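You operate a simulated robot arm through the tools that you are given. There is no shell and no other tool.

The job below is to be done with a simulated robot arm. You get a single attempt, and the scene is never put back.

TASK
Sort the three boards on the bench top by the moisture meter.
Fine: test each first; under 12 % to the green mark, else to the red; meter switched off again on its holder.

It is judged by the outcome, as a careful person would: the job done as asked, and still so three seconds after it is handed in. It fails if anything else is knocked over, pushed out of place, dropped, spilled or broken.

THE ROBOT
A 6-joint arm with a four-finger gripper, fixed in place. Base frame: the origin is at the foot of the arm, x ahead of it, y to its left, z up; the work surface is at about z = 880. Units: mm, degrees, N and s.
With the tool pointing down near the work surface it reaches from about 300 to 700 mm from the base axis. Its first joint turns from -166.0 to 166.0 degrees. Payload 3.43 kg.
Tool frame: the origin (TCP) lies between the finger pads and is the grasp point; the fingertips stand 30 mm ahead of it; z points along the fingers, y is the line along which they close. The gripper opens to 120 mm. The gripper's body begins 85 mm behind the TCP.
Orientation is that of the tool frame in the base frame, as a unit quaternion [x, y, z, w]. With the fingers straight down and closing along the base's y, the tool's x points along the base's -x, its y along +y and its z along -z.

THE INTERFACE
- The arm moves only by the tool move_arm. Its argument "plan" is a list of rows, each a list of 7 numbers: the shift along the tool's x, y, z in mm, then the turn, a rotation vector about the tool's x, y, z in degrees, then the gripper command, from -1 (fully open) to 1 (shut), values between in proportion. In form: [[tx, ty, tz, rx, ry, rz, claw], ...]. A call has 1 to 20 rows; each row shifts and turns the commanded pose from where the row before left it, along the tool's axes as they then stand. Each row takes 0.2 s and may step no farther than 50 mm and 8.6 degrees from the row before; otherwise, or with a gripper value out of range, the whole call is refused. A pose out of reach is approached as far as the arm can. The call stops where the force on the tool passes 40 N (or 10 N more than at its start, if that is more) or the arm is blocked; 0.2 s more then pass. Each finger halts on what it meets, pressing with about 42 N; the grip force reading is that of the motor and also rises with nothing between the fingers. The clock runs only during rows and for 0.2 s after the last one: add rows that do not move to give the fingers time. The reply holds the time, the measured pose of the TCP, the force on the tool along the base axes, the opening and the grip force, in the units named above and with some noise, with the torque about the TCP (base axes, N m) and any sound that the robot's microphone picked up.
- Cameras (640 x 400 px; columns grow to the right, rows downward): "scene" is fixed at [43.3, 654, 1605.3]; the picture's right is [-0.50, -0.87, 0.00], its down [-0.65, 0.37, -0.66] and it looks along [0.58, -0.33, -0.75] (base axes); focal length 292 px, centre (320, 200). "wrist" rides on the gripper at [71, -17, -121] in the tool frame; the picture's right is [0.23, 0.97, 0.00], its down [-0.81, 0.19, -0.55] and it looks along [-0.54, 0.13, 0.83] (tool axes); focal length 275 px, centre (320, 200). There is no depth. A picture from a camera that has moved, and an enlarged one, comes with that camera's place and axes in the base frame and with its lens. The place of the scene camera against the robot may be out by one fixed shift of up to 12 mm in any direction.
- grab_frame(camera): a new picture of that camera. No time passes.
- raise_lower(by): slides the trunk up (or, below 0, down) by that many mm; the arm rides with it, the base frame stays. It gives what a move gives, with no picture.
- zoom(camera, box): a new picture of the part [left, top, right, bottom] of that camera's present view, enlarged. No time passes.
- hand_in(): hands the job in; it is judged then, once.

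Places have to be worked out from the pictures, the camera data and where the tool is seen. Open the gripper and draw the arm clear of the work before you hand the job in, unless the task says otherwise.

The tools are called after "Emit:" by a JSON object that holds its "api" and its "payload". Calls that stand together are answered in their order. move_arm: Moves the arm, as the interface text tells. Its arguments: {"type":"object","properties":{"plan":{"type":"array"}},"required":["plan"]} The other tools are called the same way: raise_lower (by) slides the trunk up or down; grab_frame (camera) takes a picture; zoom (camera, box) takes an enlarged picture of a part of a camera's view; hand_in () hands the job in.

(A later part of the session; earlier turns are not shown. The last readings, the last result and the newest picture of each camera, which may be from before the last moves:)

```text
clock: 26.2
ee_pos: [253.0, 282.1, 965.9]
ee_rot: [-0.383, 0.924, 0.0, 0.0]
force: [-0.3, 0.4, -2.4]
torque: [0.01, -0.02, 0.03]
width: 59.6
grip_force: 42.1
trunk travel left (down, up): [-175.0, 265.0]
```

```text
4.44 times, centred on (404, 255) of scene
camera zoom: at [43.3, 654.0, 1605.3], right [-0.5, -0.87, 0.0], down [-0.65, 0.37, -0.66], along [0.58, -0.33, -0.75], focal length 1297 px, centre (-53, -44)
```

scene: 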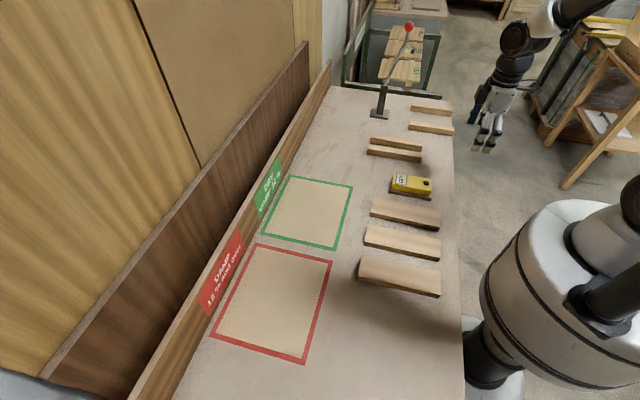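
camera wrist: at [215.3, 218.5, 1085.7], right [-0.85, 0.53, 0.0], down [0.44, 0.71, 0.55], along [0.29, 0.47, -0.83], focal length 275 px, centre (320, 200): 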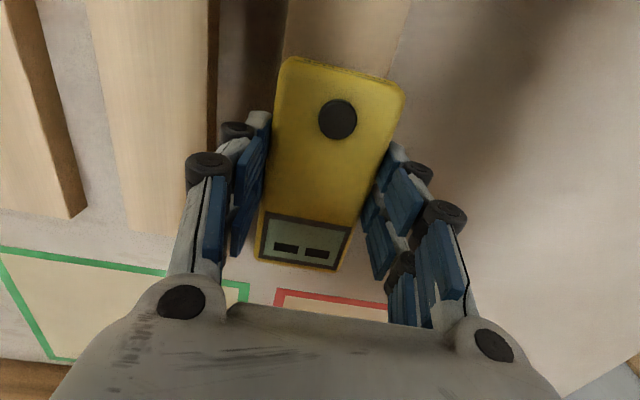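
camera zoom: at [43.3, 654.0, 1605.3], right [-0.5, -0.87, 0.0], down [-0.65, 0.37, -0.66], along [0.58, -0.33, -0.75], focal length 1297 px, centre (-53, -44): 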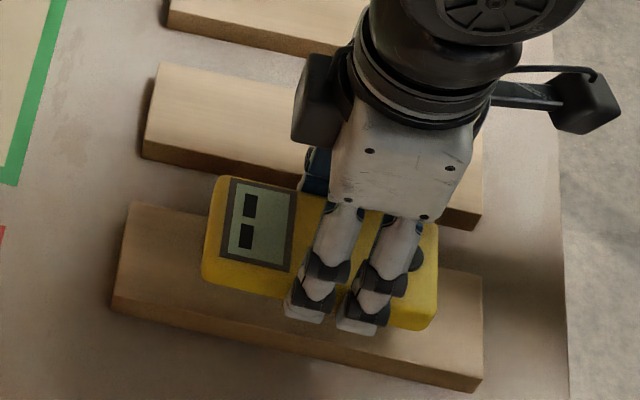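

The meter is above board C and is reading dashes in the air. I'll lower until it touches, as before.

Emit:
{"api": "move_arm", "payload": {"plan": [[0, 0, 12, 0, 0, 0, 0.5], [0, 0, 9, 0, 0, 0, 0.5], [0, 0, 4, 0, 0, 0, 0.5], [0, 0, 2, 0, 0, 0, 0.5], [0, 0, 1.5, 0, 0, 0, 0.5], [0, 0, 0.7, 0, 0, 0, 0.5], [0, 0, 0, 0, 0, 0, 0.5], [0, 0, 0, 0, 0, 0, 0.5], [0, 0, 0, 0, 0, 0, 0.5], [0, 0, 0, 0, 0, 0, 0.5], [0, 0, 0, 0, 0, 0, 0.5], [0, 0, 0, 0, 0, 0, 0.5], [0, 0, 0, 0, 0, 0, 0.5]]}}

Emit:
{"api": "zoom", "payload": {"camera": "wrist", "box": [240, 180, 368, 280]}}

Emit:
{"api": "zoom", "payload": {"camera": "scene", "box": [372, 240, 420, 280]}}

```text
clock: 29.0
ee_pos: [254.4, 281.5, 936.1]
ee_rot: [-0.383, 0.924, 0.0, 0.001]
force: [0.3, 1.8, 14.9]
torque: [0.16, -0.24, -0.06]
width: 59.3
grip_force: 41.5
trunk travel left (down, up): [-175.0, 265.0]
```

```text
4.00 times, centred on (304, 230) of wrist
camera zoom: at [217.2, 218.3, 1056.8], right [-0.85, 0.53, 0.0], down [0.44, 0.71, 0.55], along [0.29, 0.47, -0.83], focal length 1101 px, centre (384, 80)
```

zoom: 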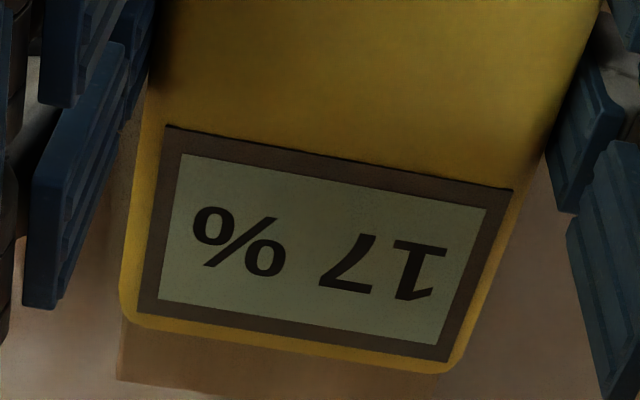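

```text
10.00 times, centred on (396, 260) of scene
camera zoom: at [43.3, 654.0, 1605.3], right [-0.5, -0.87, 0.0], down [-0.65, 0.37, -0.66], along [0.58, -0.33, -0.75], focal length 2919 px, centre (-440, -400)
```

zoom: 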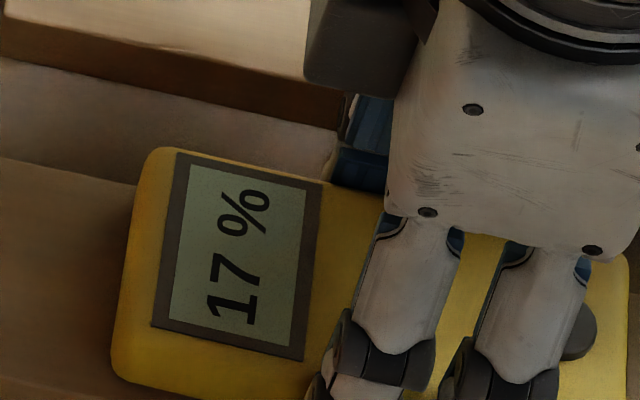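

Board C reads 17 %, so it's damp and goes to red. Now I'll carry the meter back above its holder.

Emit:
{"api": "move_arm", "payload": {"plan": [[0, 0, -5, 0, 0, 0, 0.5], [0, 0, -20, 0, 0, 0, 0.5], [0, 0, -25, 0, 0, 0, 0.5], [0, 0, -15, 0, 0, 0, 0.5], [0, -25, 0, 0, 0, 0, 0.5], [0, -40, 0, 0, 0, 0, 0.5], [0, -40, 0, 0, 0, 0, 0.5], [1, -40, 0, 0, 0, 0, 0.5], [1, -40, 0, 0, 0, 0, 0.5], [1, -40, 0, 0, 0, 0, 0.5], [2, -40, 0, 0, 0, 0, 0.5], [2, -35, 0, 0, 0, 0, 0.5], [0, -25, 0, 0, 0, 0, 0.5], [0, -15.5, 0, 0, 0, 0, 0.5], [0, 0, 0, 0, 0, 0, 0.5], [0, 0, 0, 0, 0, 0, 0.5]]}}

Emit:
{"api": "grab_frame", "payload": {"camera": "wrist"}}

Emit:
{"api": "grab_frame", "payload": {"camera": "scene"}}

```text
clock: 32.4
ee_pos: [490.8, 34.3, 1002.1]
ee_rot: [-0.383, 0.924, 0.0, 0.0]
force: [-0.5, 0.3, -2.6]
torque: [-0.01, 0.02, -0.01]
width: 59.4
grip_force: 41.8
trunk travel left (down, up): [-175.0, 265.0]
```

```text
taken
camera wrist: at [452.5, -28.8, 1121.2], right [-0.85, 0.53, 0.0], down [0.44, 0.71, 0.55], along [0.29, 0.47, -0.83], focal length 275 px, centre (320, 200)
```

wrist: 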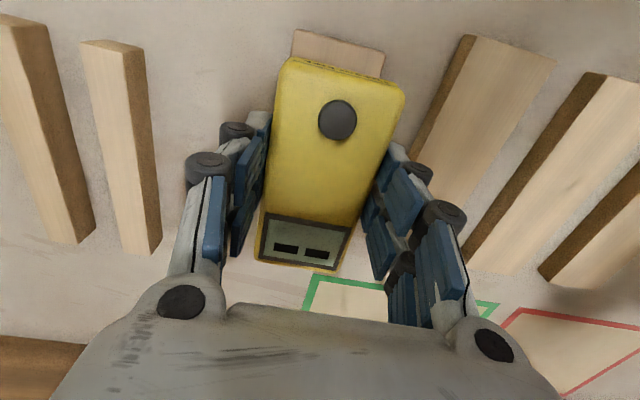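

```text
taken
```

scene: 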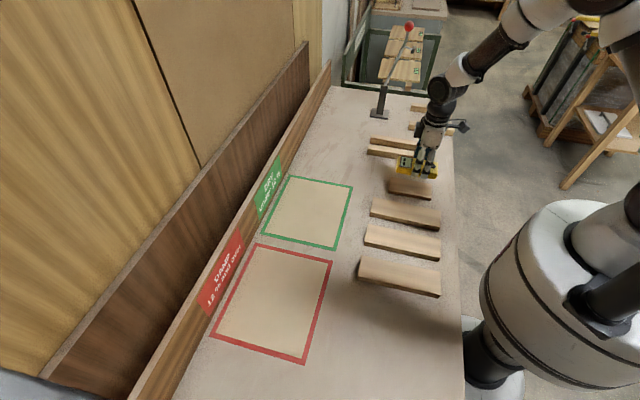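

The view matches the one just after I lifted the meter, so it's aligned with the holder. I'll lower it back on.

Emit:
{"api": "move_arm", "payload": {"plan": [[0, 0, 20, 0, 0, 0, 0.5], [0, 0, 20, 0, 0, 0, 0.5], [0, 0, 15, 0, 0, 0, 0.5], [0, 0, 8, 0, 0, 0, 0.5], [0, 0, 4, 0, 0, 0, 0.5], [0, 0, 2, 0, 0, 0, 0.5], [0, 0, 1.5, 0, 0, 0, 0.5], [0, 0, 0, 0, 0, 0, 0.5]]}}

Emit:
{"api": "zoom", "payload": {"camera": "scene", "box": [364, 150, 460, 210]}}

```text
clock: 34.2
ee_pos: [490.1, 36.1, 931.9]
ee_rot: [-0.383, 0.924, 0.0, 0.0]
force: [-0.2, 0.4, -1.5]
torque: [-0.01, 0.03, 0.05]
width: 59.4
grip_force: 41.3
trunk travel left (down, up): [-175.0, 265.0]
```

```text
6.67 times, centred on (412, 180) of scene
camera zoom: at [43.3, 654.0, 1605.3], right [-0.5, -0.87, 0.0], down [-0.65, 0.37, -0.66], along [0.58, -0.33, -0.75], focal length 1946 px, centre (-293, 333)
```

zoom: 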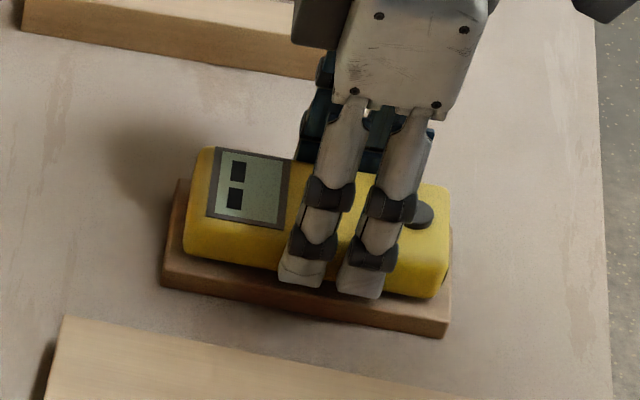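

The meter is still about 2 mm above the holder. I'll lower it in 1 mm steps until it touches.

Emit:
{"api": "move_arm", "payload": {"plan": [[0, 0, 1, 0, 0, 0, 0.5], [0, 0, 1, 0, 0, 0, 0.5], [0, 0, 0, 0, 0, 0, 0.5]]}}

```text
clock: 35.0
ee_pos: [490.5, 36.1, 929.1]
ee_rot: [-0.382, 0.924, -0.001, 0.0]
force: [-0.2, -0.5, 1.4]
torque: [0.15, -0.14, -0.01]
width: 59.4
grip_force: 42.1
trunk travel left (down, up): [-175.0, 265.0]
```

Contact is just starting. I'll go down half a millimetre more, then release to 90 mm.

Emit:
{"api": "move_arm", "payload": {"plan": [[0, 0, 0.6, 0, 0, 0, 0.5], [0, 0, 0, 0, 0, 0, 0.5], [0, 0, 0, 0, 0, 0, -0.1], [0, 0, 0, 0, 0, 0, -0.3], [0, 0, 0, 0, 0, 0, -0.5], [0, 0, 0, 0, 0, 0, -0.5]]}}

Emit:
{"api": "zoom", "payload": {"camera": "scene", "box": [364, 150, 460, 210]}}

Emit:
{"api": "zoom", "payload": {"camera": "wrist", "box": [160, 0, 480, 200]}}

```text
clock: 36.4
ee_pos: [490.2, 36.0, 929.1]
ee_rot: [-0.383, 0.924, 0.0, 0.0]
force: [0.0, 0.7, 0.5]
torque: [0.01, 0.01, 0.0]
width: 90.0
grip_force: 0.1
trunk travel left (down, up): [-175.0, 265.0]
```

```text
6.67 times, centred on (412, 180) of scene
camera zoom: at [43.3, 654.0, 1605.3], right [-0.5, -0.87, 0.0], down [-0.65, 0.37, -0.66], along [0.58, -0.33, -0.75], focal length 1946 px, centre (-293, 333)
```

zoom: 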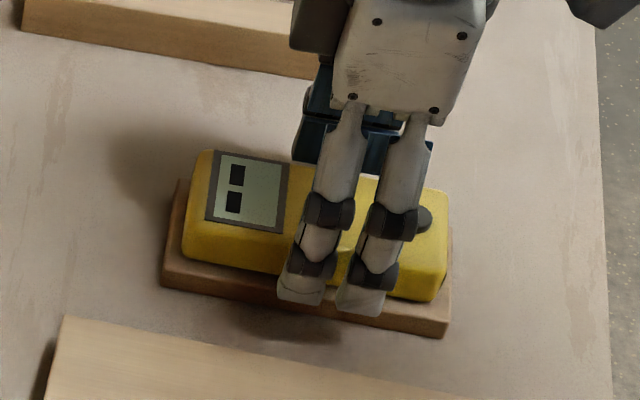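

```text
2.00 times, centred on (320, 100) of wrist
camera zoom: at [452.8, -27.9, 1048.5], right [-0.85, 0.53, 0.0], down [0.44, 0.71, 0.55], along [0.29, 0.47, -0.83], focal length 551 px, centre (320, 400)
```

zoom: 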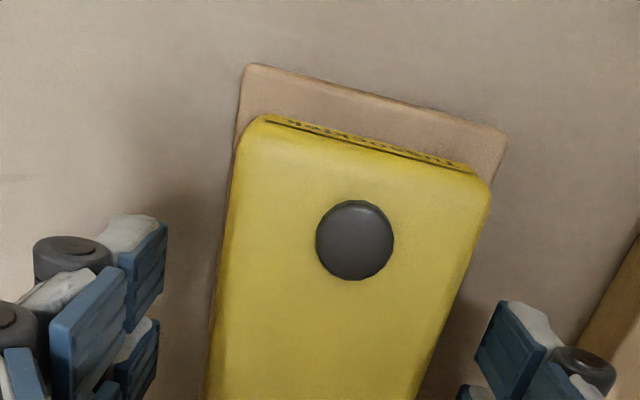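

The meter is back on the holder. Now I'll raise, shut the fingers, move back over the button and come down to just above it.

Emit:
{"api": "move_arm", "payload": {"plan": [[0, 0, -20, 0, 0, 0, -0.5], [0, 0, -30, 0, 0, 0, -0.5], [0, 0, -30, 0, 0, 0, 0], [17, -1, 0, 0, 0, 0, 1], [18, -1, 0, 0, 0, 0, 1], [0, 0, 0, 0, 0, 0, 1], [0, 0, 0, 0, 0, 0, 1], [0, 0, 0, 0, 0, 0, 1], [0, 0, 20, 0, 0, 0, 1], [0, 0, 20, 0, 0, 0, 1], [0, 0, 8, 0, 0, 0, 1], [0, 0, 0, 0, 0, 0, 1]]}}

Emit:
{"api": "zoom", "payload": {"camera": "scene", "box": [372, 150, 452, 200]}}

Emit:
{"api": "zoom", "payload": {"camera": "wrist", "box": [240, 60, 400, 160]}}

```text
clock: 39.0
ee_pos: [468.7, 8.5, 960.8]
ee_rot: [-0.383, 0.924, 0.0, 0.0]
force: [-0.1, -0.1, -0.2]
torque: [-0.01, -0.01, -0.02]
width: 0.0
grip_force: 33.7
trunk travel left (down, up): [-175.0, 265.0]
```

```text
8.00 times, centred on (412, 175) of scene
camera zoom: at [43.3, 654.0, 1605.3], right [-0.5, -0.87, 0.0], down [-0.65, 0.37, -0.66], along [0.58, -0.33, -0.75], focal length 2335 px, centre (-416, 400)
```

zoom: 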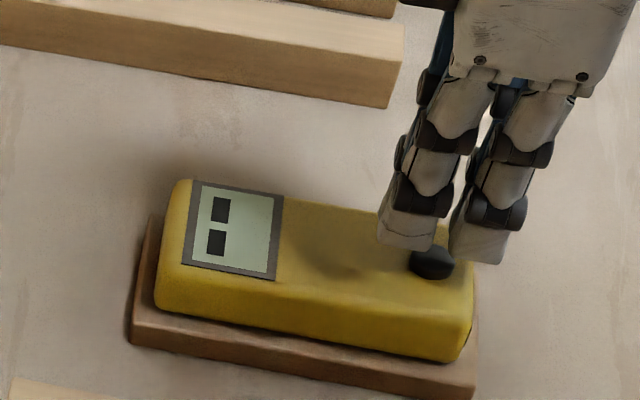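

```text
4.00 times, centred on (320, 110) of wrist
camera zoom: at [430.4, -53.9, 1080.5], right [-0.85, 0.53, 0.0], down [0.44, 0.71, 0.55], along [0.29, 0.47, -0.83], focal length 1101 px, centre (320, 560)
```

zoom: 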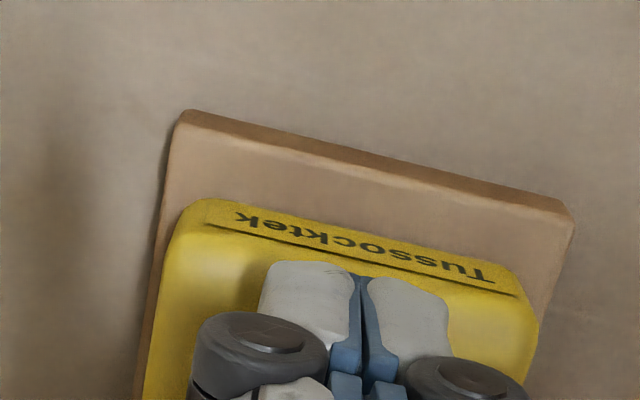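

The fingers are over the button again. I'll press down in small steps.

Emit:
{"api": "move_arm", "payload": {"plan": [[0, 0, 3, 0, 0, 0, 1], [0, 0, 2, 0, 0, 0, 1], [0, 0, 1.5, 0, 0, 0, 1], [0, 0, 1.3, 0, 0, 0, 1]]}}

Emit:
{"api": "zoom", "payload": {"camera": "scene", "box": [372, 150, 452, 200]}}

```text
clock: 40.0
ee_pos: [467.5, 9.4, 953.9]
ee_rot: [-0.382, 0.924, 0.0, 0.0]
force: [0.8, -1.1, 0.8]
torque: [-0.02, 0.0, 0.01]
width: 6.2
grip_force: 33.2
trunk travel left (down, up): [-175.0, 265.0]
heard: click
```

```text
8.00 times, centred on (412, 175) of scene
camera zoom: at [43.3, 654.0, 1605.3], right [-0.5, -0.87, 0.0], down [-0.65, 0.37, -0.66], along [0.58, -0.33, -0.75], focal length 2335 px, centre (-416, 400)
```

zoom: 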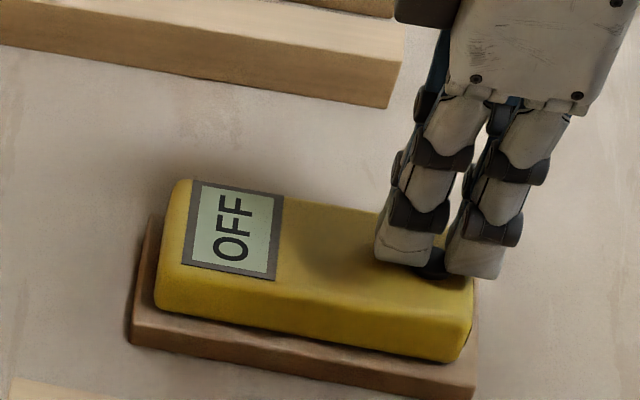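

The display reads OFF again. Next I'll retreat upward, open to about 90 mm and move over board A, to grasp it slightly towards the robot from its centre for reach.

Emit:
{"api": "move_arm", "payload": {"plan": [[0, 0, -10, 0, 0, 0, 1], [0, 0, -30, 0, 0, 0, 1], [0, 0, -40, 0, 0, 0, 0], [-5, 30, 0, 0, 0, 0, -0.5], [-5, 40, 0, 0, 0, 0, -0.5], [-5, 35, 0, 0, 0, 0, -0.5], [-6, 20, 0, 0, 0, 0, -0.5], [0, 0, 0, 0, 0, 0, -0.5], [0, 0, 0, 0, 0, 0, -0.5]]}}

Emit:
{"api": "grab_frame", "payload": {"camera": "wrist"}}

Emit:
{"api": "zoom", "payload": {"camera": "scene", "box": [340, 150, 468, 230]}}

```text
clock: 42.0
ee_pos: [392.0, 112.8, 1034.2]
ee_rot: [-0.383, 0.924, 0.0, 0.0]
force: [-0.4, -0.4, 0.2]
torque: [0.01, 0.03, 0.0]
width: 90.1
grip_force: 0.0
trunk travel left (down, up): [-175.0, 265.0]
```

```text
taken
camera wrist: at [355.4, 49.2, 1154.2], right [-0.85, 0.53, 0.0], down [0.44, 0.71, 0.55], along [0.29, 0.47, -0.83], focal length 275 px, centre (320, 200)
```

wrist: 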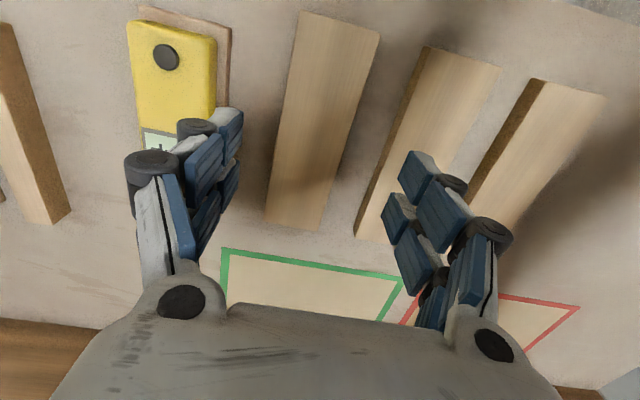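

```text
5.00 times, centred on (404, 190) of scene
camera zoom: at [43.3, 654.0, 1605.3], right [-0.5, -0.87, 0.0], down [-0.65, 0.37, -0.66], along [0.58, -0.33, -0.75], focal length 1459 px, centre (-100, 250)
```

zoom: 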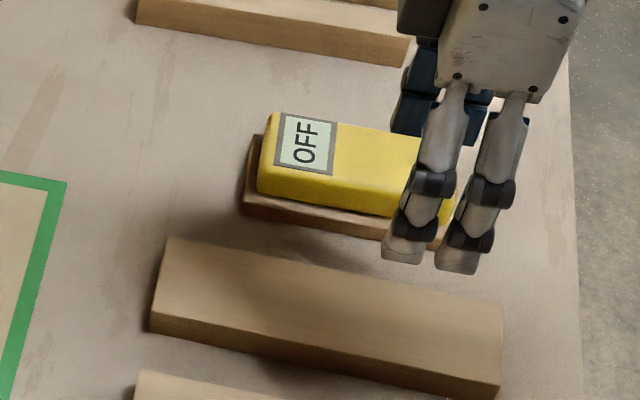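

Board A is clearly visible between the fingers. I'll zoom for its exact corners and the green mark's edges.

Emit:
{"api": "zoom", "payload": {"camera": "wrist", "box": [216, 130, 424, 260]}}

Emit:
{"api": "zoom", "payload": {"camera": "wrist", "box": [216, 0, 424, 130]}}

Emit:
{"api": "zoom", "payload": {"camera": "wrist", "box": [200, 230, 420, 330]}}

```text
3.08 times, centred on (320, 195) of wrist
camera zoom: at [355.4, 49.2, 1154.2], right [-0.85, 0.53, 0.0], down [0.44, 0.71, 0.55], along [0.29, 0.47, -0.83], focal length 847 px, centre (320, 215)
```

zoom: 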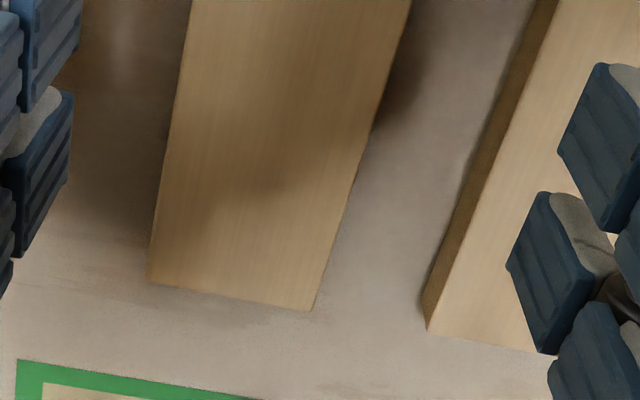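

```text
3.08 times, centred on (320, 65) of wrist
camera zoom: at [355.4, 49.2, 1154.2], right [-0.85, 0.53, 0.0], down [0.44, 0.71, 0.55], along [0.29, 0.47, -0.83], focal length 847 px, centre (320, 615)
```

zoom: 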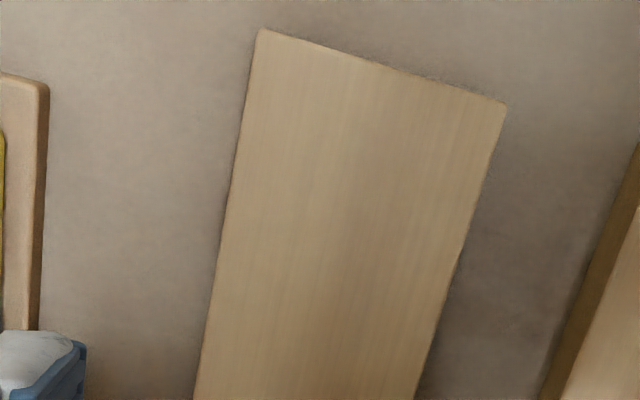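

```text
2.91 times, centred on (310, 280) of wrist
camera zoom: at [355.4, 49.2, 1154.2], right [-0.85, 0.53, 0.0], down [0.44, 0.71, 0.55], along [0.29, 0.47, -0.83], focal length 801 px, centre (349, -33)
```

zoom: 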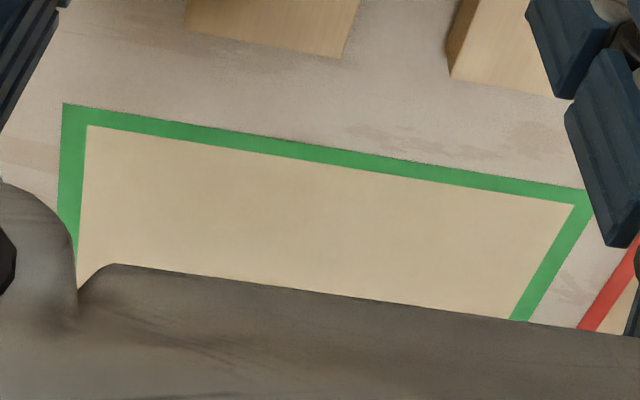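

Board A is 211×64 mm, centred at (s 200.7, r 391.5) and nearly aligned with the tool. The green mark spans s≈20–286 and r≈568–797. I'll descend astride the board.

Emit:
{"api": "move_arm", "payload": {"plan": [[0, -2.5, 35, 0, 0, 0, -0.5], [0, 0, 35, 0, 0, 0, -0.5], [0, 0, 25, 0, 0, 0, -0.5], [0, 0, 14, 0, 0, 0, -0.5], [0, 0, 6, 0, 0, 0, -0.5], [0, 0, 3, 0, 0, 0, -0.5], [0, 0, 2, 0, 0, 0, -0.5], [0, 0, 0, 0, 0, 0, -0.5]]}}

Emit:
{"api": "grab_frame", "payload": {"camera": "wrist"}}

Emit:
{"api": "zoom", "payload": {"camera": "scene", "box": [364, 170, 460, 230]}}

```text
clock: 43.8
ee_pos: [396.2, 111.3, 913.5]
ee_rot: [-0.383, 0.924, 0.0, 0.0]
force: [-0.4, -0.6, 0.2]
torque: [0.0, -0.04, 0.03]
width: 89.9
grip_force: 0.1
trunk travel left (down, up): [-175.0, 265.0]
```

```text
taken
camera wrist: at [357.8, 48.2, 1032.5], right [-0.85, 0.53, 0.0], down [0.44, 0.71, 0.55], along [0.29, 0.47, -0.83], focal length 275 px, centre (320, 200)
```

wrist: 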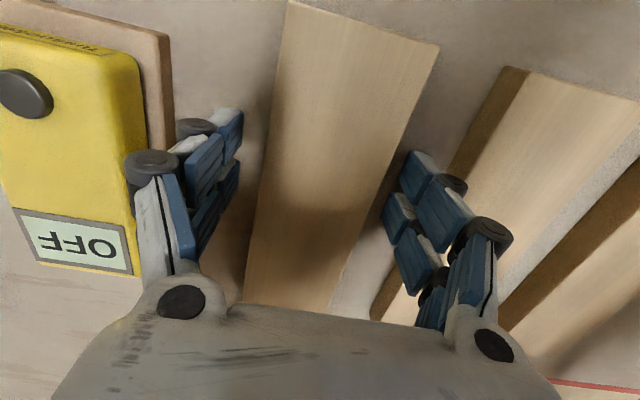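

```text
6.67 times, centred on (412, 200) of scene
camera zoom: at [43.3, 654.0, 1605.3], right [-0.5, -0.87, 0.0], down [-0.65, 0.37, -0.66], along [0.58, -0.33, -0.75], focal length 1946 px, centre (-293, 200)
```

zoom: 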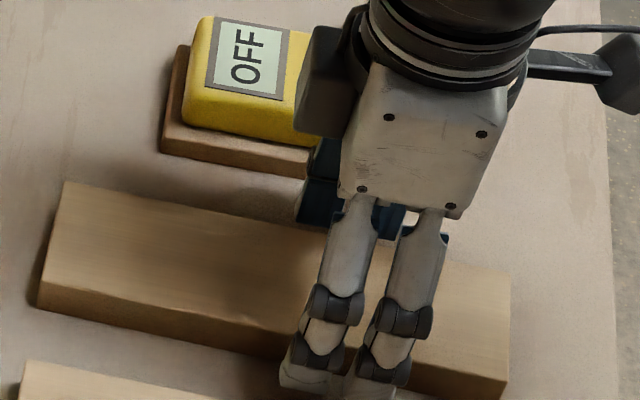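

The fingers straddle the board cleanly with the tips about 3 mm above the bench. I'll close on it.

Emit:
{"api": "move_arm", "payload": {"plan": [[0, 0, 0, 0, 0, 0, 0], [0, 0, 0, 0, 0, 0, 0.3], [0, 0, 0, 0, 0, 0, 0.5], [0, 0, 0, 0, 0, 0, 0.5], [0, 0, 0, 0, 0, 0, 0.5]]}}

```text
clock: 45.0
ee_pos: [394.7, 112.3, 913.8]
ee_rot: [-0.383, 0.924, -0.001, 0.0]
force: [-0.3, 0.7, 1.7]
torque: [0.04, 0.15, -0.1]
width: 65.5
grip_force: 42.3
trunk travel left (down, up): [-175.0, 265.0]
```

Gripped at 65.5 mm. I'll lift it 50 mm and check that the board hangs level.

Emit:
{"api": "move_arm", "payload": {"plan": [[0, 0, -5, 0, 0, 0, 0.5], [0, 0, -15, 0, 0, 0, 0.5], [0, 0, -20, 0, 0, 0, 0.5], [0, 0, -15, 0, 0, 0, 0.5], [0, 0, 0, 0, 0, 0, 0.5]]}}

Emit:
{"api": "grab_frame", "payload": {"camera": "wrist"}}

Emit:
{"api": "zoom", "payload": {"camera": "scene", "box": [340, 140, 468, 240]}}

```text
clock: 46.2
ee_pos: [394.9, 111.3, 967.5]
ee_rot: [-0.382, 0.924, 0.0, 0.0]
force: [-0.4, 0.1, -1.3]
torque: [-0.04, 0.05, 0.05]
width: 65.2
grip_force: 42.1
trunk travel left (down, up): [-175.0, 265.0]
```

```text
taken
camera wrist: at [358.0, 47.2, 1087.3], right [-0.85, 0.53, 0.0], down [0.44, 0.71, 0.55], along [0.29, 0.47, -0.83], focal length 275 px, centre (320, 200)
```

wrist: 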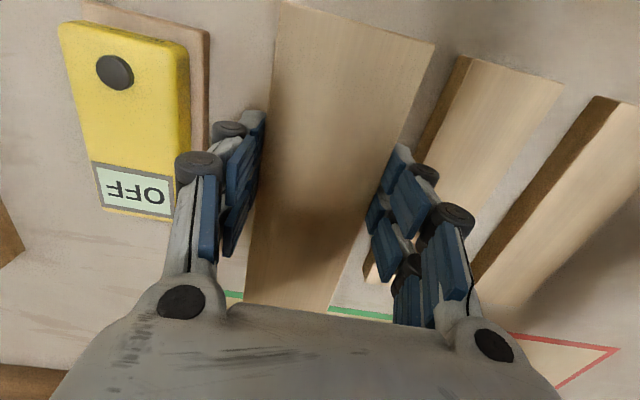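

```text
4.00 times, centred on (404, 190) of scene
camera zoom: at [43.3, 654.0, 1605.3], right [-0.5, -0.87, 0.0], down [-0.65, 0.37, -0.66], along [0.58, -0.33, -0.75], focal length 1168 px, centre (-16, 240)
```

zoom: 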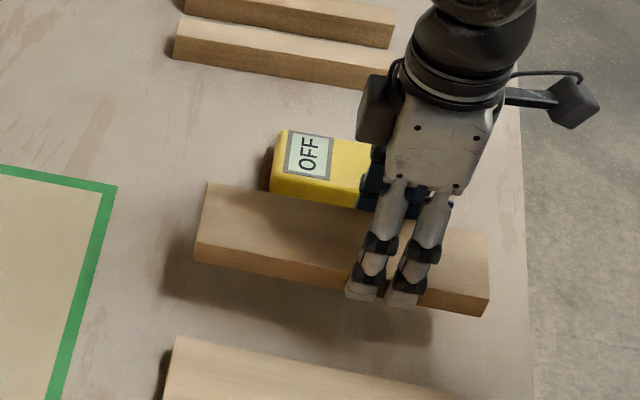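

The board hangs level. I'll carry it over the green mark: r +291, s −48.

Emit:
{"api": "move_arm", "payload": {"plan": [[-20, 3, 0, 0, 0, 0, 0.5], [-34, 6, 0, 0, 0, 0, 0.5], [-35, 6, 0, 0, 0, 0, 0.5], [-35, 6, 0, 0, 0, 0, 0.5], [-35, 6, 0, 0, 0, 0, 0.5], [-35, 6, 0, 0, 0, 0, 0.5], [-35, 6, 0, 0, 0, 0, 0.5], [-32, 6, 0, 0, 0, 0, 0.5], [-20, 3, 0, 0, 0, 0, 0.5], [-10, 0, 0, 0, 0, 0, 0.5], [0, 0, 0, 0, 0, 0, 0.5], [0, 0, 0, 0, 0, 0, 0.5]]}}

Emit:
{"api": "grab_frame", "payload": {"camera": "wrist"}}

Emit:
{"api": "grab_frame", "payload": {"camera": "scene"}}

```text
clock: 48.8
ee_pos: [568.0, 353.5, 967.3]
ee_rot: [-0.382, 0.924, 0.0, 0.0]
force: [0.7, 0.3, -1.0]
torque: [-0.03, -0.03, 0.0]
width: 65.4
grip_force: 41.7
trunk travel left (down, up): [-175.0, 265.0]
```

```text
taken
camera wrist: at [530.7, 288.4, 1087.3], right [-0.85, 0.53, 0.0], down [0.44, 0.71, 0.55], along [0.29, 0.47, -0.83], focal length 275 px, centre (320, 200)
```

wrist: 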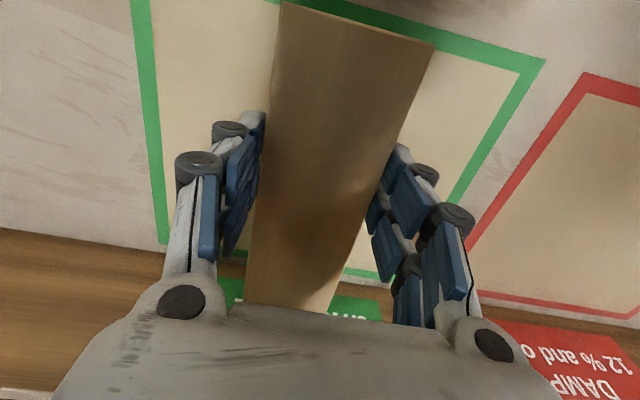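

```text
taken
```

scene: 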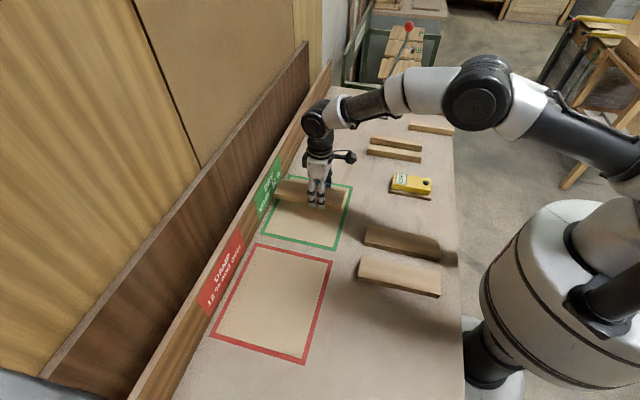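

The board is above the green mark. I'll zoom in on the mark's visible corners to set the drop position precisely.

Emit:
{"api": "zoom", "payload": {"camera": "wrist", "box": [120, 200, 440, 320]}}

Emit:
{"api": "zoom", "payload": {"camera": "wrist", "box": [240, 0, 560, 120]}}

Emit:
{"api": "zoom", "payload": {"camera": "scene", "box": [240, 150, 368, 260]}}

```text
2.00 times, centred on (280, 260) of wrist
camera zoom: at [530.7, 288.4, 1087.3], right [-0.85, 0.53, 0.0], down [0.44, 0.71, 0.55], along [0.29, 0.47, -0.83], focal length 551 px, centre (400, 80)
```

zoom: 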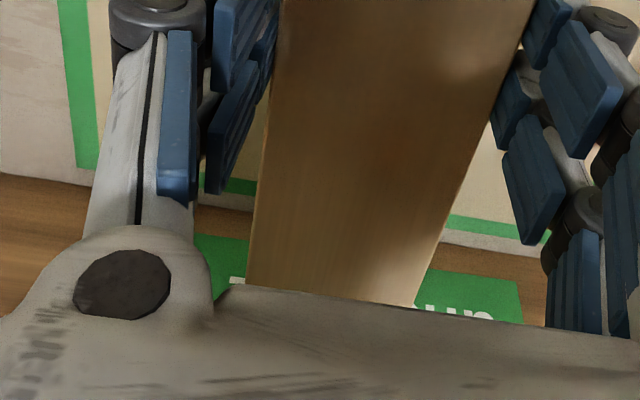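

```text
2.00 times, centred on (400, 60) of wrist
camera zoom: at [530.7, 288.4, 1087.3], right [-0.85, 0.53, 0.0], down [0.44, 0.71, 0.55], along [0.29, 0.47, -0.83], focal length 551 px, centre (160, 480)
```

zoom: 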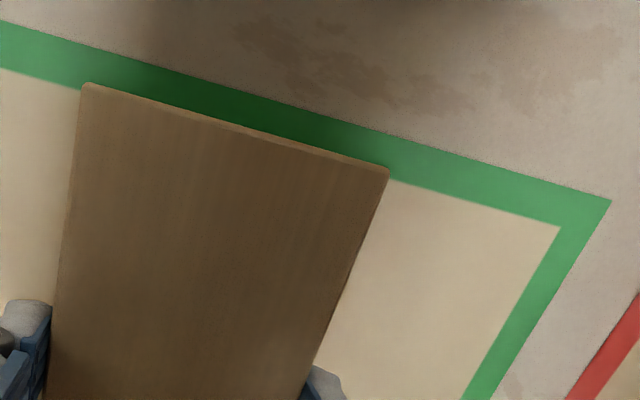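

```text
3.64 times, centred on (304, 205) of scene
camera zoom: at [43.3, 654.0, 1605.3], right [-0.5, -0.87, 0.0], down [-0.65, 0.37, -0.66], along [0.58, -0.33, -0.75], focal length 1061 px, centre (378, 182)
```

zoom: 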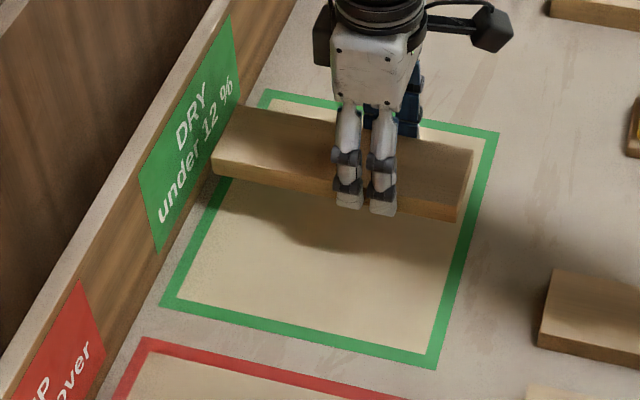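

The board's near end is at r≈578 and its far end at ≈789, against mark edges at about 567 and 800, with s centred. That's a good position, so I'll lower it straight down.

Emit:
{"api": "move_arm", "payload": {"plan": [[0, 0, 15, 0, 0, 0, 0.5], [0, 0, 15, 0, 0, 0, 0.5], [0, 0, 12, 0, 0, 0, 0.5], [0, 0, 6, 0, 0, 0, 0.5], [0, 0, 3, 0, 0, 0, 0.5], [0, 0, 1, 0, 0, 0, 0.5], [0, 0, 0, 0, 0, 0, 0.5]]}}

```text
clock: 50.4
ee_pos: [567.3, 348.8, 914.7]
ee_rot: [-0.383, 0.924, 0.0, -0.001]
force: [-0.3, -0.4, -0.2]
torque: [-0.03, 0.04, 0.0]
width: 65.6
grip_force: 42.2
trunk travel left (down, up): [-175.0, 265.0]
```

It's near the bench, with no contact force yet. I'll lower a little more to touch.

Emit:
{"api": "move_arm", "payload": {"plan": [[0, 0, 0.8, 0, 0, 0, 0.5], [0, 0, 0.7, 0, 0, 0, 0.5], [0, 0, 0, 0, 0, 0, 0.5]]}}

Emit:
{"api": "zoom", "payload": {"camera": "scene", "box": [240, 150, 368, 260]}}

Emit:
{"api": "grab_frame", "payload": {"camera": "wrist"}}

```text
clock: 51.2
ee_pos: [567.8, 351.5, 914.7]
ee_rot: [-0.383, 0.924, 0.0, -0.001]
force: [-0.6, 0.5, -0.9]
torque: [-0.04, 0.03, 0.01]
width: 65.4
grip_force: 41.8
trunk travel left (down, up): [-175.0, 265.0]
```

```text
3.64 times, centred on (304, 205) of scene
camera zoom: at [43.3, 654.0, 1605.3], right [-0.5, -0.87, 0.0], down [-0.65, 0.37, -0.66], along [0.58, -0.33, -0.75], focal length 1061 px, centre (378, 182)
```

zoom: 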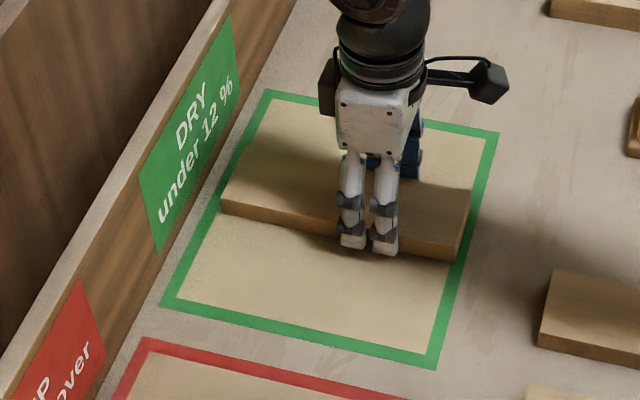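

```text
taken
camera wrist: at [530.1, 286.6, 1034.4], right [-0.85, 0.53, 0.0], down [0.44, 0.71, 0.55], along [0.29, 0.47, -0.83], focal length 275 px, centre (320, 200)
```

wrist: 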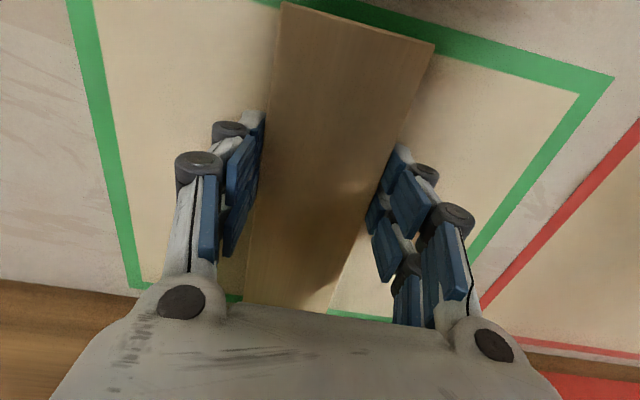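

I've lowered 53.5 of the 55 mm lift. I'll go down the rest gently, stopping on contact.

Emit:
{"api": "move_arm", "payload": {"plan": [[0, 0, 0.7, 0, 0, 0, 0.5], [0, 0, 0.7, 0, 0, 0, 0.5], [0, 0, 0, 0, 0, 0, 0.5]]}}

```text
clock: 52.0
ee_pos: [567.8, 350.0, 912.7]
ee_rot: [-0.383, 0.924, -0.001, 0.0]
force: [-0.7, -0.5, -2.1]
torque: [-0.02, 0.0, -0.01]
width: 65.6
grip_force: 41.9
trunk travel left (down, up): [-175.0, 265.0]
```

The force still shows the board's weight hanging, so it isn't touching yet. I'll go a bit further.

Emit:
{"api": "move_arm", "payload": {"plan": [[0, 0, 0.6, 0, 0, 0, 0.5], [0, 0, 0.6, 0, 0, 0, 0.5], [0, 0, 0, 0, 0, 0, 0.5]]}}

```text
clock: 52.8
ee_pos: [568.0, 351.2, 913.3]
ee_rot: [-0.383, 0.924, 0.0, 0.001]
force: [-0.9, 0.9, 7.4]
torque: [-0.34, 0.47, -0.09]
width: 65.6
grip_force: 42.2
trunk travel left (down, up): [-175.0, 265.0]
```

The board is down, with 7.4 N of upward force. I'll release, then rise straight up.

Emit:
{"api": "move_arm", "payload": {"plan": [[0, 0, 0, 0, 0, 0, 0], [0, 0, 0, 0, 0, 0, -0.2], [0, 0, 0, 0, 0, 0, -0.5], [0, 0, 0, 0, 0, 0, -0.5], [0, 0, -10, 0, 0, 0, -0.5], [0, 0, -30, 0, 0, 0, -0.5], [0, 0, -40, 0, 0, 0, -0.5], [0, 0, -40, 0, 0, 0, -0.5], [0, 0, 0, 0, 0, 0, -0.5]]}}

Emit:
{"api": "grab_frame", "payload": {"camera": "wrist"}}

Emit:
{"api": "zoom", "payload": {"camera": "scene", "box": [240, 150, 368, 260]}}

```text
clock: 54.8
ee_pos: [567.0, 349.6, 1030.6]
ee_rot: [-0.382, 0.924, 0.0, -0.001]
force: [-0.1, 0.4, -0.4]
torque: [0.01, 0.01, 0.0]
width: 90.1
grip_force: 0.1
trunk travel left (down, up): [-175.0, 265.0]
```

```text
taken
camera wrist: at [529.7, 286.9, 1150.9], right [-0.85, 0.53, 0.0], down [0.44, 0.71, 0.55], along [0.29, 0.47, -0.83], focal length 275 px, centre (320, 200)
```

wrist: 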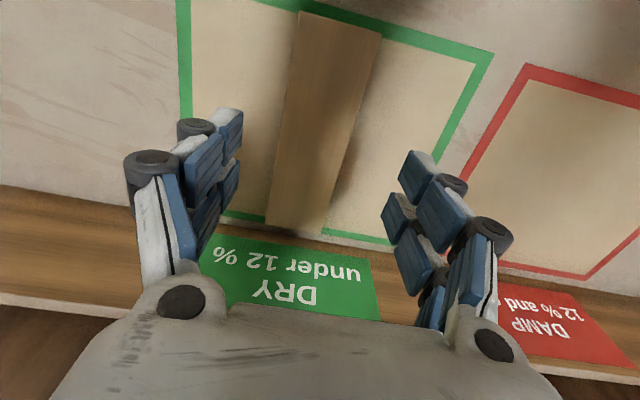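

```text
3.64 times, centred on (304, 205) of scene
camera zoom: at [43.3, 654.0, 1605.3], right [-0.5, -0.87, 0.0], down [-0.65, 0.37, -0.66], along [0.58, -0.33, -0.75], focal length 1061 px, centre (378, 182)
```

zoom: 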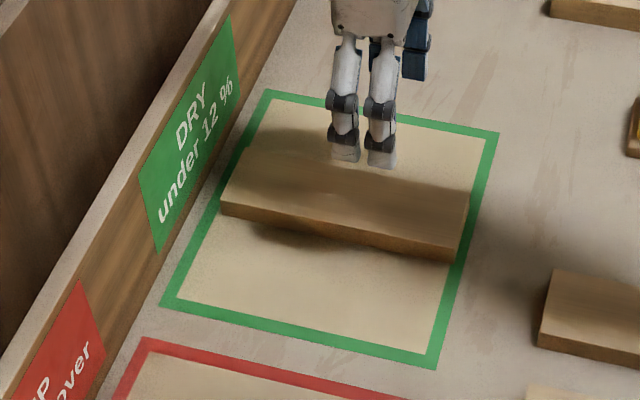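

Board A lies inside the green mark. Now I'll go back over board B and measure its position.

Emit:
{"api": "move_arm", "payload": {"plan": [[25, 6, 0, 0, 0, 0, -0.5], [38, 9, 0, 0, 0, 0, -0.5], [38, 9, 0, 0, 0, 0, -0.5], [38, 9, 0, 0, 0, 0, -0.5], [38, 9, 0, 0, 0, 0, -0.5], [38, 9, 0, 0, 0, 0, -0.5], [38, 9, 0, 0, 0, 0, -0.5], [25, 6, 0, 0, 0, 0, -0.5], [13, 0, 0, 0, 0, 0, -0.5], [0, 0, 0, 0, 0, 0, -0.5]]}}

Emit:
{"api": "grab_frame", "payload": {"camera": "wrist"}}

Emit:
{"api": "zoom", "payload": {"camera": "wrist", "box": [216, 130, 424, 260]}}

Emit:
{"api": "zoom", "payload": {"camera": "wrist", "box": [216, 0, 424, 130]}}

```text
clock: 57.0
ee_pos: [314.0, 191.0, 1032.1]
ee_rot: [-0.382, 0.924, 0.0, -0.001]
force: [0.6, -0.2, -0.2]
torque: [-0.01, -0.01, 0.01]
width: 90.1
grip_force: 0.0
trunk travel left (down, up): [-175.0, 265.0]
```

```text
taken
camera wrist: at [275.9, 127.1, 1151.5], right [-0.85, 0.53, 0.0], down [0.44, 0.71, 0.55], along [0.29, 0.47, -0.83], focal length 275 px, centre (320, 200)
```

wrist: 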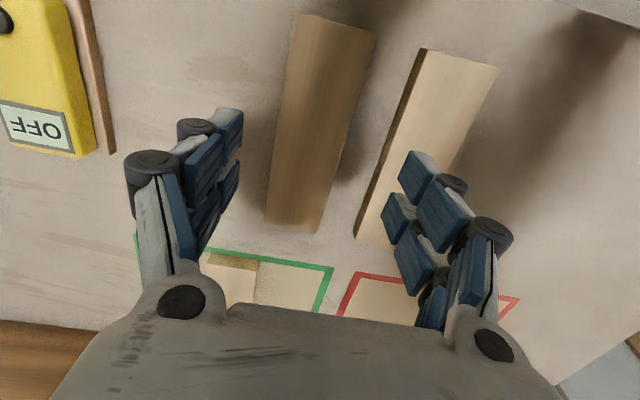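

```text
3.08 times, centred on (320, 195) of wrist
camera zoom: at [275.9, 127.1, 1151.5], right [-0.85, 0.53, 0.0], down [0.44, 0.71, 0.55], along [0.29, 0.47, -0.83], focal length 847 px, centre (320, 215)
```

zoom: 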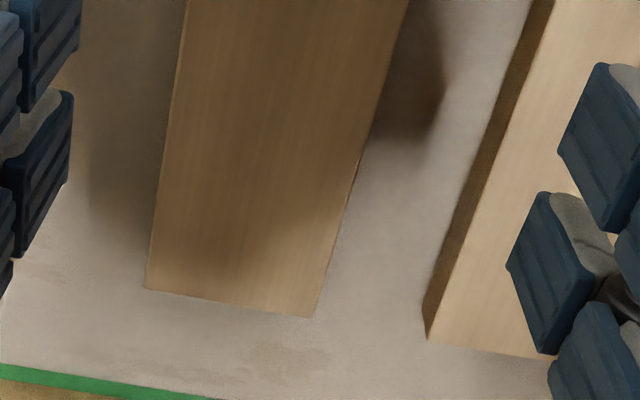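

```text
3.08 times, centred on (320, 65) of wrist
camera zoom: at [275.9, 127.1, 1151.5], right [-0.85, 0.53, 0.0], down [0.44, 0.71, 0.55], along [0.29, 0.47, -0.83], focal length 847 px, centre (320, 615)
```

zoom: 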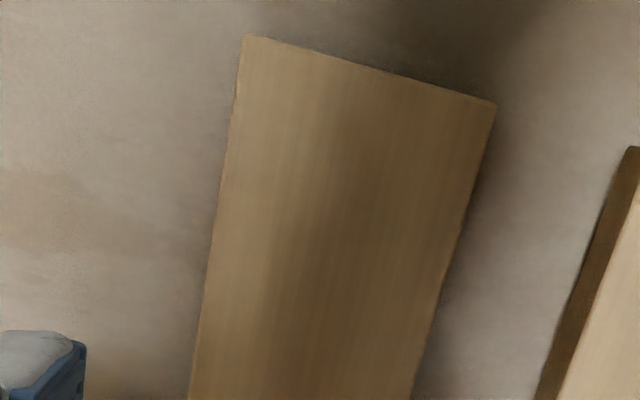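

Board B is centred at (s 90.8, r 392) and aligned. I'll descend astride it and close.

Emit:
{"api": "move_arm", "payload": {"plan": [[0, -3, 35, 0, 0, 0, -0.5], [0, 0, 35, 0, 0, 0, -0.5], [0, 0, 25, 0, 0, 0, -0.5], [0, 0, 14, 0, 0, 0, -0.5], [0, 0, 6, 0, 0, 0, -0.5], [0, 0, 3, 0, 0, 0, -0.5], [0, 0, 0, 0, 0, 0, -0.5]]}}

Emit:
{"api": "grab_frame", "payload": {"camera": "wrist"}}

Emit:
{"api": "zoom", "payload": {"camera": "scene", "box": [364, 200, 460, 270]}}

```text
clock: 58.6
ee_pos: [318.3, 188.8, 913.2]
ee_rot: [-0.383, 0.924, 0.001, 0.0]
force: [-0.2, 0.7, -0.1]
torque: [-0.03, -0.01, -0.02]
width: 89.9
grip_force: 0.1
trunk travel left (down, up): [-175.0, 265.0]
```

```text
taken
camera wrist: at [279.3, 125.8, 1032.9], right [-0.85, 0.53, 0.0], down [0.44, 0.71, 0.55], along [0.29, 0.47, -0.83], focal length 275 px, centre (320, 200)
```

wrist: 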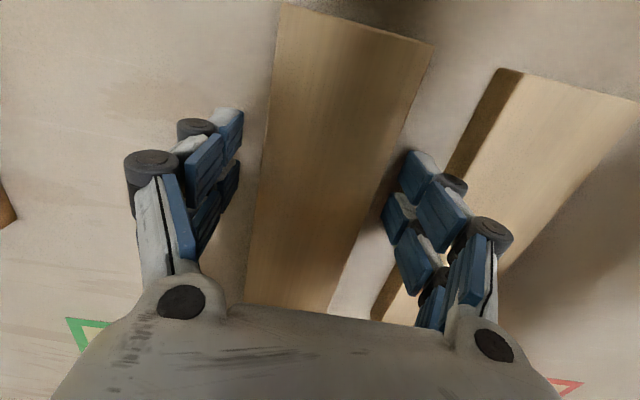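

```text
5.71 times, centred on (412, 235) of scene
camera zoom: at [43.3, 654.0, 1605.3], right [-0.5, -0.87, 0.0], down [-0.65, 0.37, -0.66], along [0.58, -0.33, -0.75], focal length 1668 px, centre (-206, 0)
```

zoom: 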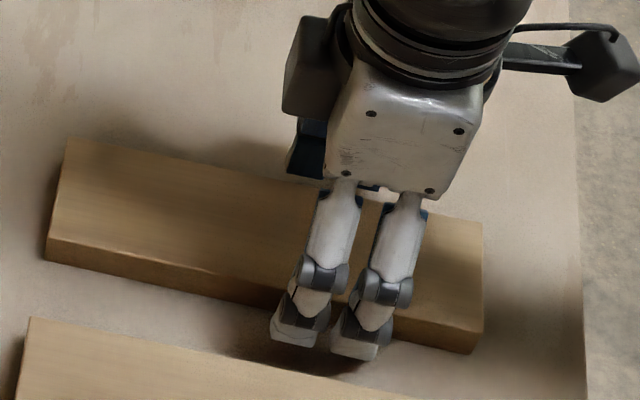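

The fingers are clear on both sides of board B. I'll close, then lift 55 mm.

Emit:
{"api": "move_arm", "payload": {"plan": [[0, 0, 0, 0, 0, 0, 0], [0, 0, 0, 0, 0, 0, 0.3], [0, 0, 0, 0, 0, 0, 0.5], [0, 0, 0, 0, 0, 0, 0.5], [0, 0, 0, 0, 0, 0, 0.5], [0, 0, -5, 0, 0, 0, 0.5], [0, 0, -15, 0, 0, 0, 0.5], [0, 0, -20, 0, 0, 0, 0.5], [0, 0, -15, 0, 0, 0, 0.5], [0, 0, 0, 0, 0, 0, 0.5]]}}

Emit:
{"api": "grab_frame", "payload": {"camera": "wrist"}}

Emit:
{"api": "zoom", "payload": {"camera": "scene", "box": [340, 170, 468, 270]}}

```text
clock: 60.8
ee_pos: [316.4, 188.7, 967.3]
ee_rot: [-0.383, 0.924, 0.0, 0.001]
force: [-0.1, 0.0, -1.8]
torque: [-0.02, 0.04, -0.05]
width: 65.5
grip_force: 41.7
trunk travel left (down, up): [-175.0, 265.0]
```

```text
taken
camera wrist: at [279.3, 125.7, 1087.6], right [-0.85, 0.53, 0.0], down [0.44, 0.71, 0.55], along [0.29, 0.47, -0.83], focal length 275 px, centre (320, 200)
```

wrist: 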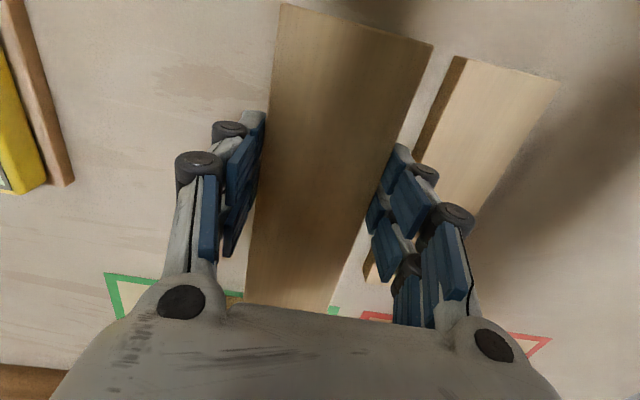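

```text
4.00 times, centred on (404, 220) of scene
camera zoom: at [43.3, 654.0, 1605.3], right [-0.5, -0.87, 0.0], down [-0.65, 0.37, -0.66], along [0.58, -0.33, -0.75], focal length 1168 px, centre (-16, 120)
```

zoom: 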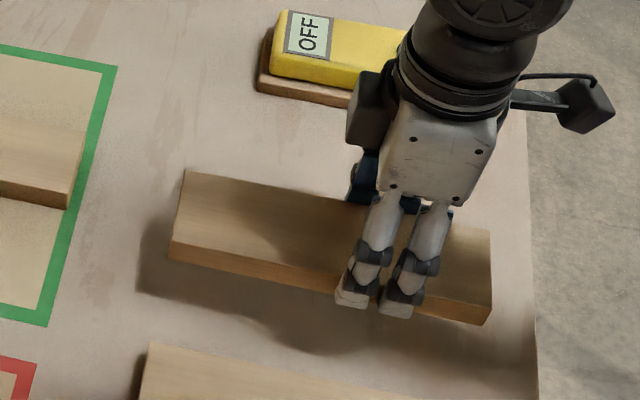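

Board B is held level. I'll carry it to the far half of the red mark, with the TCP at about s=−207, r=649.

Emit:
{"api": "move_arm", "payload": {"plan": [[-12, 12, 0, 0, 0, 0, 0.5], [-25, 25, 0, 0, 0, 0, 0.5], [-25, 25, 0, 0, 0, 0, 0.5], [-25, 26, 0, 0, 0, 0, 0.5], [-25, 26, 0, 0, 0, 0, 0.5], [-25, 26, 0, 0, 0, 0, 0.5], [-25, 26, 0, 0, 0, 0, 0.5], [-25, 26, 0, 0, 0, 0, 0.5], [-25, 26, 0, 0, 0, 0, 0.5], [-25, 26, 0, 0, 0, 0, 0.5], [-25, 25, 0, 0, 0, 0, 0.5], [-18, 18, 0, 0, 0, 0, 0.5], [-12, 10, 0, 0, 0, 0, 0.5], [0, 0, 0, 0, 0, 0, 0.5], [0, 0, 0, 0, 0, 0, 0.5]]}}

Emit:
{"api": "grab_frame", "payload": {"camera": "wrist"}}

Emit:
{"api": "grab_frame", "payload": {"camera": "scene"}}

```text
clock: 64.0
ee_pos: [314.0, 605.8, 970.5]
ee_rot: [-0.382, 0.924, 0.0, 0.0]
force: [0.0, -0.1, -0.8]
torque: [-0.03, 0.0, 0.01]
width: 65.3
grip_force: 42.3
trunk travel left (down, up): [-175.0, 265.0]
```

```text
taken
camera wrist: at [276.1, 542.1, 1090.3], right [-0.85, 0.53, 0.0], down [0.44, 0.71, 0.55], along [0.29, 0.47, -0.83], focal length 275 px, centre (320, 200)
```

wrist: 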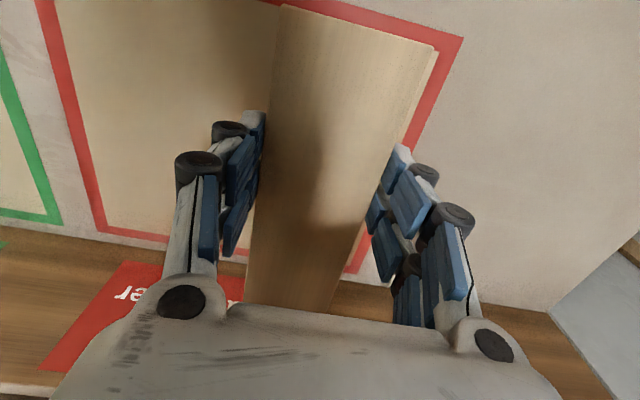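

```text
taken
```

scene: 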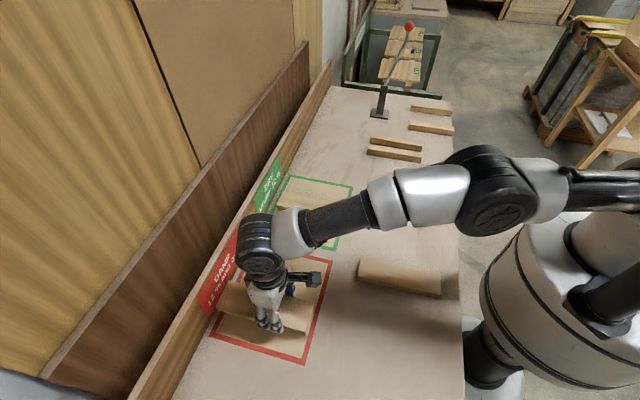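

Board B sits within the red mark's edges (s −283…−14, r 568…798), with the board at s −240…−173 and r 578…789. I'll lower it.

Emit:
{"api": "move_arm", "payload": {"plan": [[0, 0, 15, 0, 0, 0, 0.5], [0, 0, 15, 0, 0, 0, 0.5], [0, 0, 12, 0, 0, 0, 0.5], [0, 0, 7, 0, 0, 0, 0.5], [0, 0, 3, 0, 0, 0, 0.5], [0, 0, 1, 0, 0, 0, 0.5], [0, 0, 0.7, 0, 0, 0, 0.5], [0, 0, 0, 0, 0, 0, 0.5]]}}

```text
clock: 65.8
ee_pos: [312.8, 604.4, 915.3]
ee_rot: [-0.383, 0.924, 0.0, 0.0]
force: [-0.2, -0.7, -2.0]
torque: [-0.06, 0.05, -0.02]
width: 65.5
grip_force: 42.4
trunk travel left (down, up): [-175.0, 265.0]
```

No contact yet, at about 2 mm to go. I'll lower in 0.6 mm steps.

Emit:
{"api": "move_arm", "payload": {"plan": [[0, 0, 0.7, 0, 0, 0, 0.5], [0, 0, 0.6, 0, 0, 0, 0.5], [0, 0, 0, 0, 0, 0, 0.5]]}}

```text
clock: 66.6
ee_pos: [314.2, 605.7, 913.0]
ee_rot: [-0.383, 0.924, 0.001, 0.0]
force: [-0.4, 0.3, -1.8]
torque: [-0.01, -0.03, -0.02]
width: 65.4
grip_force: 42.7
trunk travel left (down, up): [-175.0, 265.0]
```

Still hanging, so I'll go down a little further.

Emit:
{"api": "move_arm", "payload": {"plan": [[0, 0, 0.6, 0, 0, 0, 0.5], [0, 0, 0.6, 0, 0, 0, 0.5], [0, 0, 0, 0, 0, 0, 0.5]]}}

```text
clock: 67.4
ee_pos: [314.0, 605.3, 913.2]
ee_rot: [-0.383, 0.924, 0.0, 0.001]
force: [1.7, 0.4, 6.5]
torque: [-0.5, 0.31, 0.05]
width: 65.2
grip_force: 42.1
trunk travel left (down, up): [-175.0, 265.0]
```

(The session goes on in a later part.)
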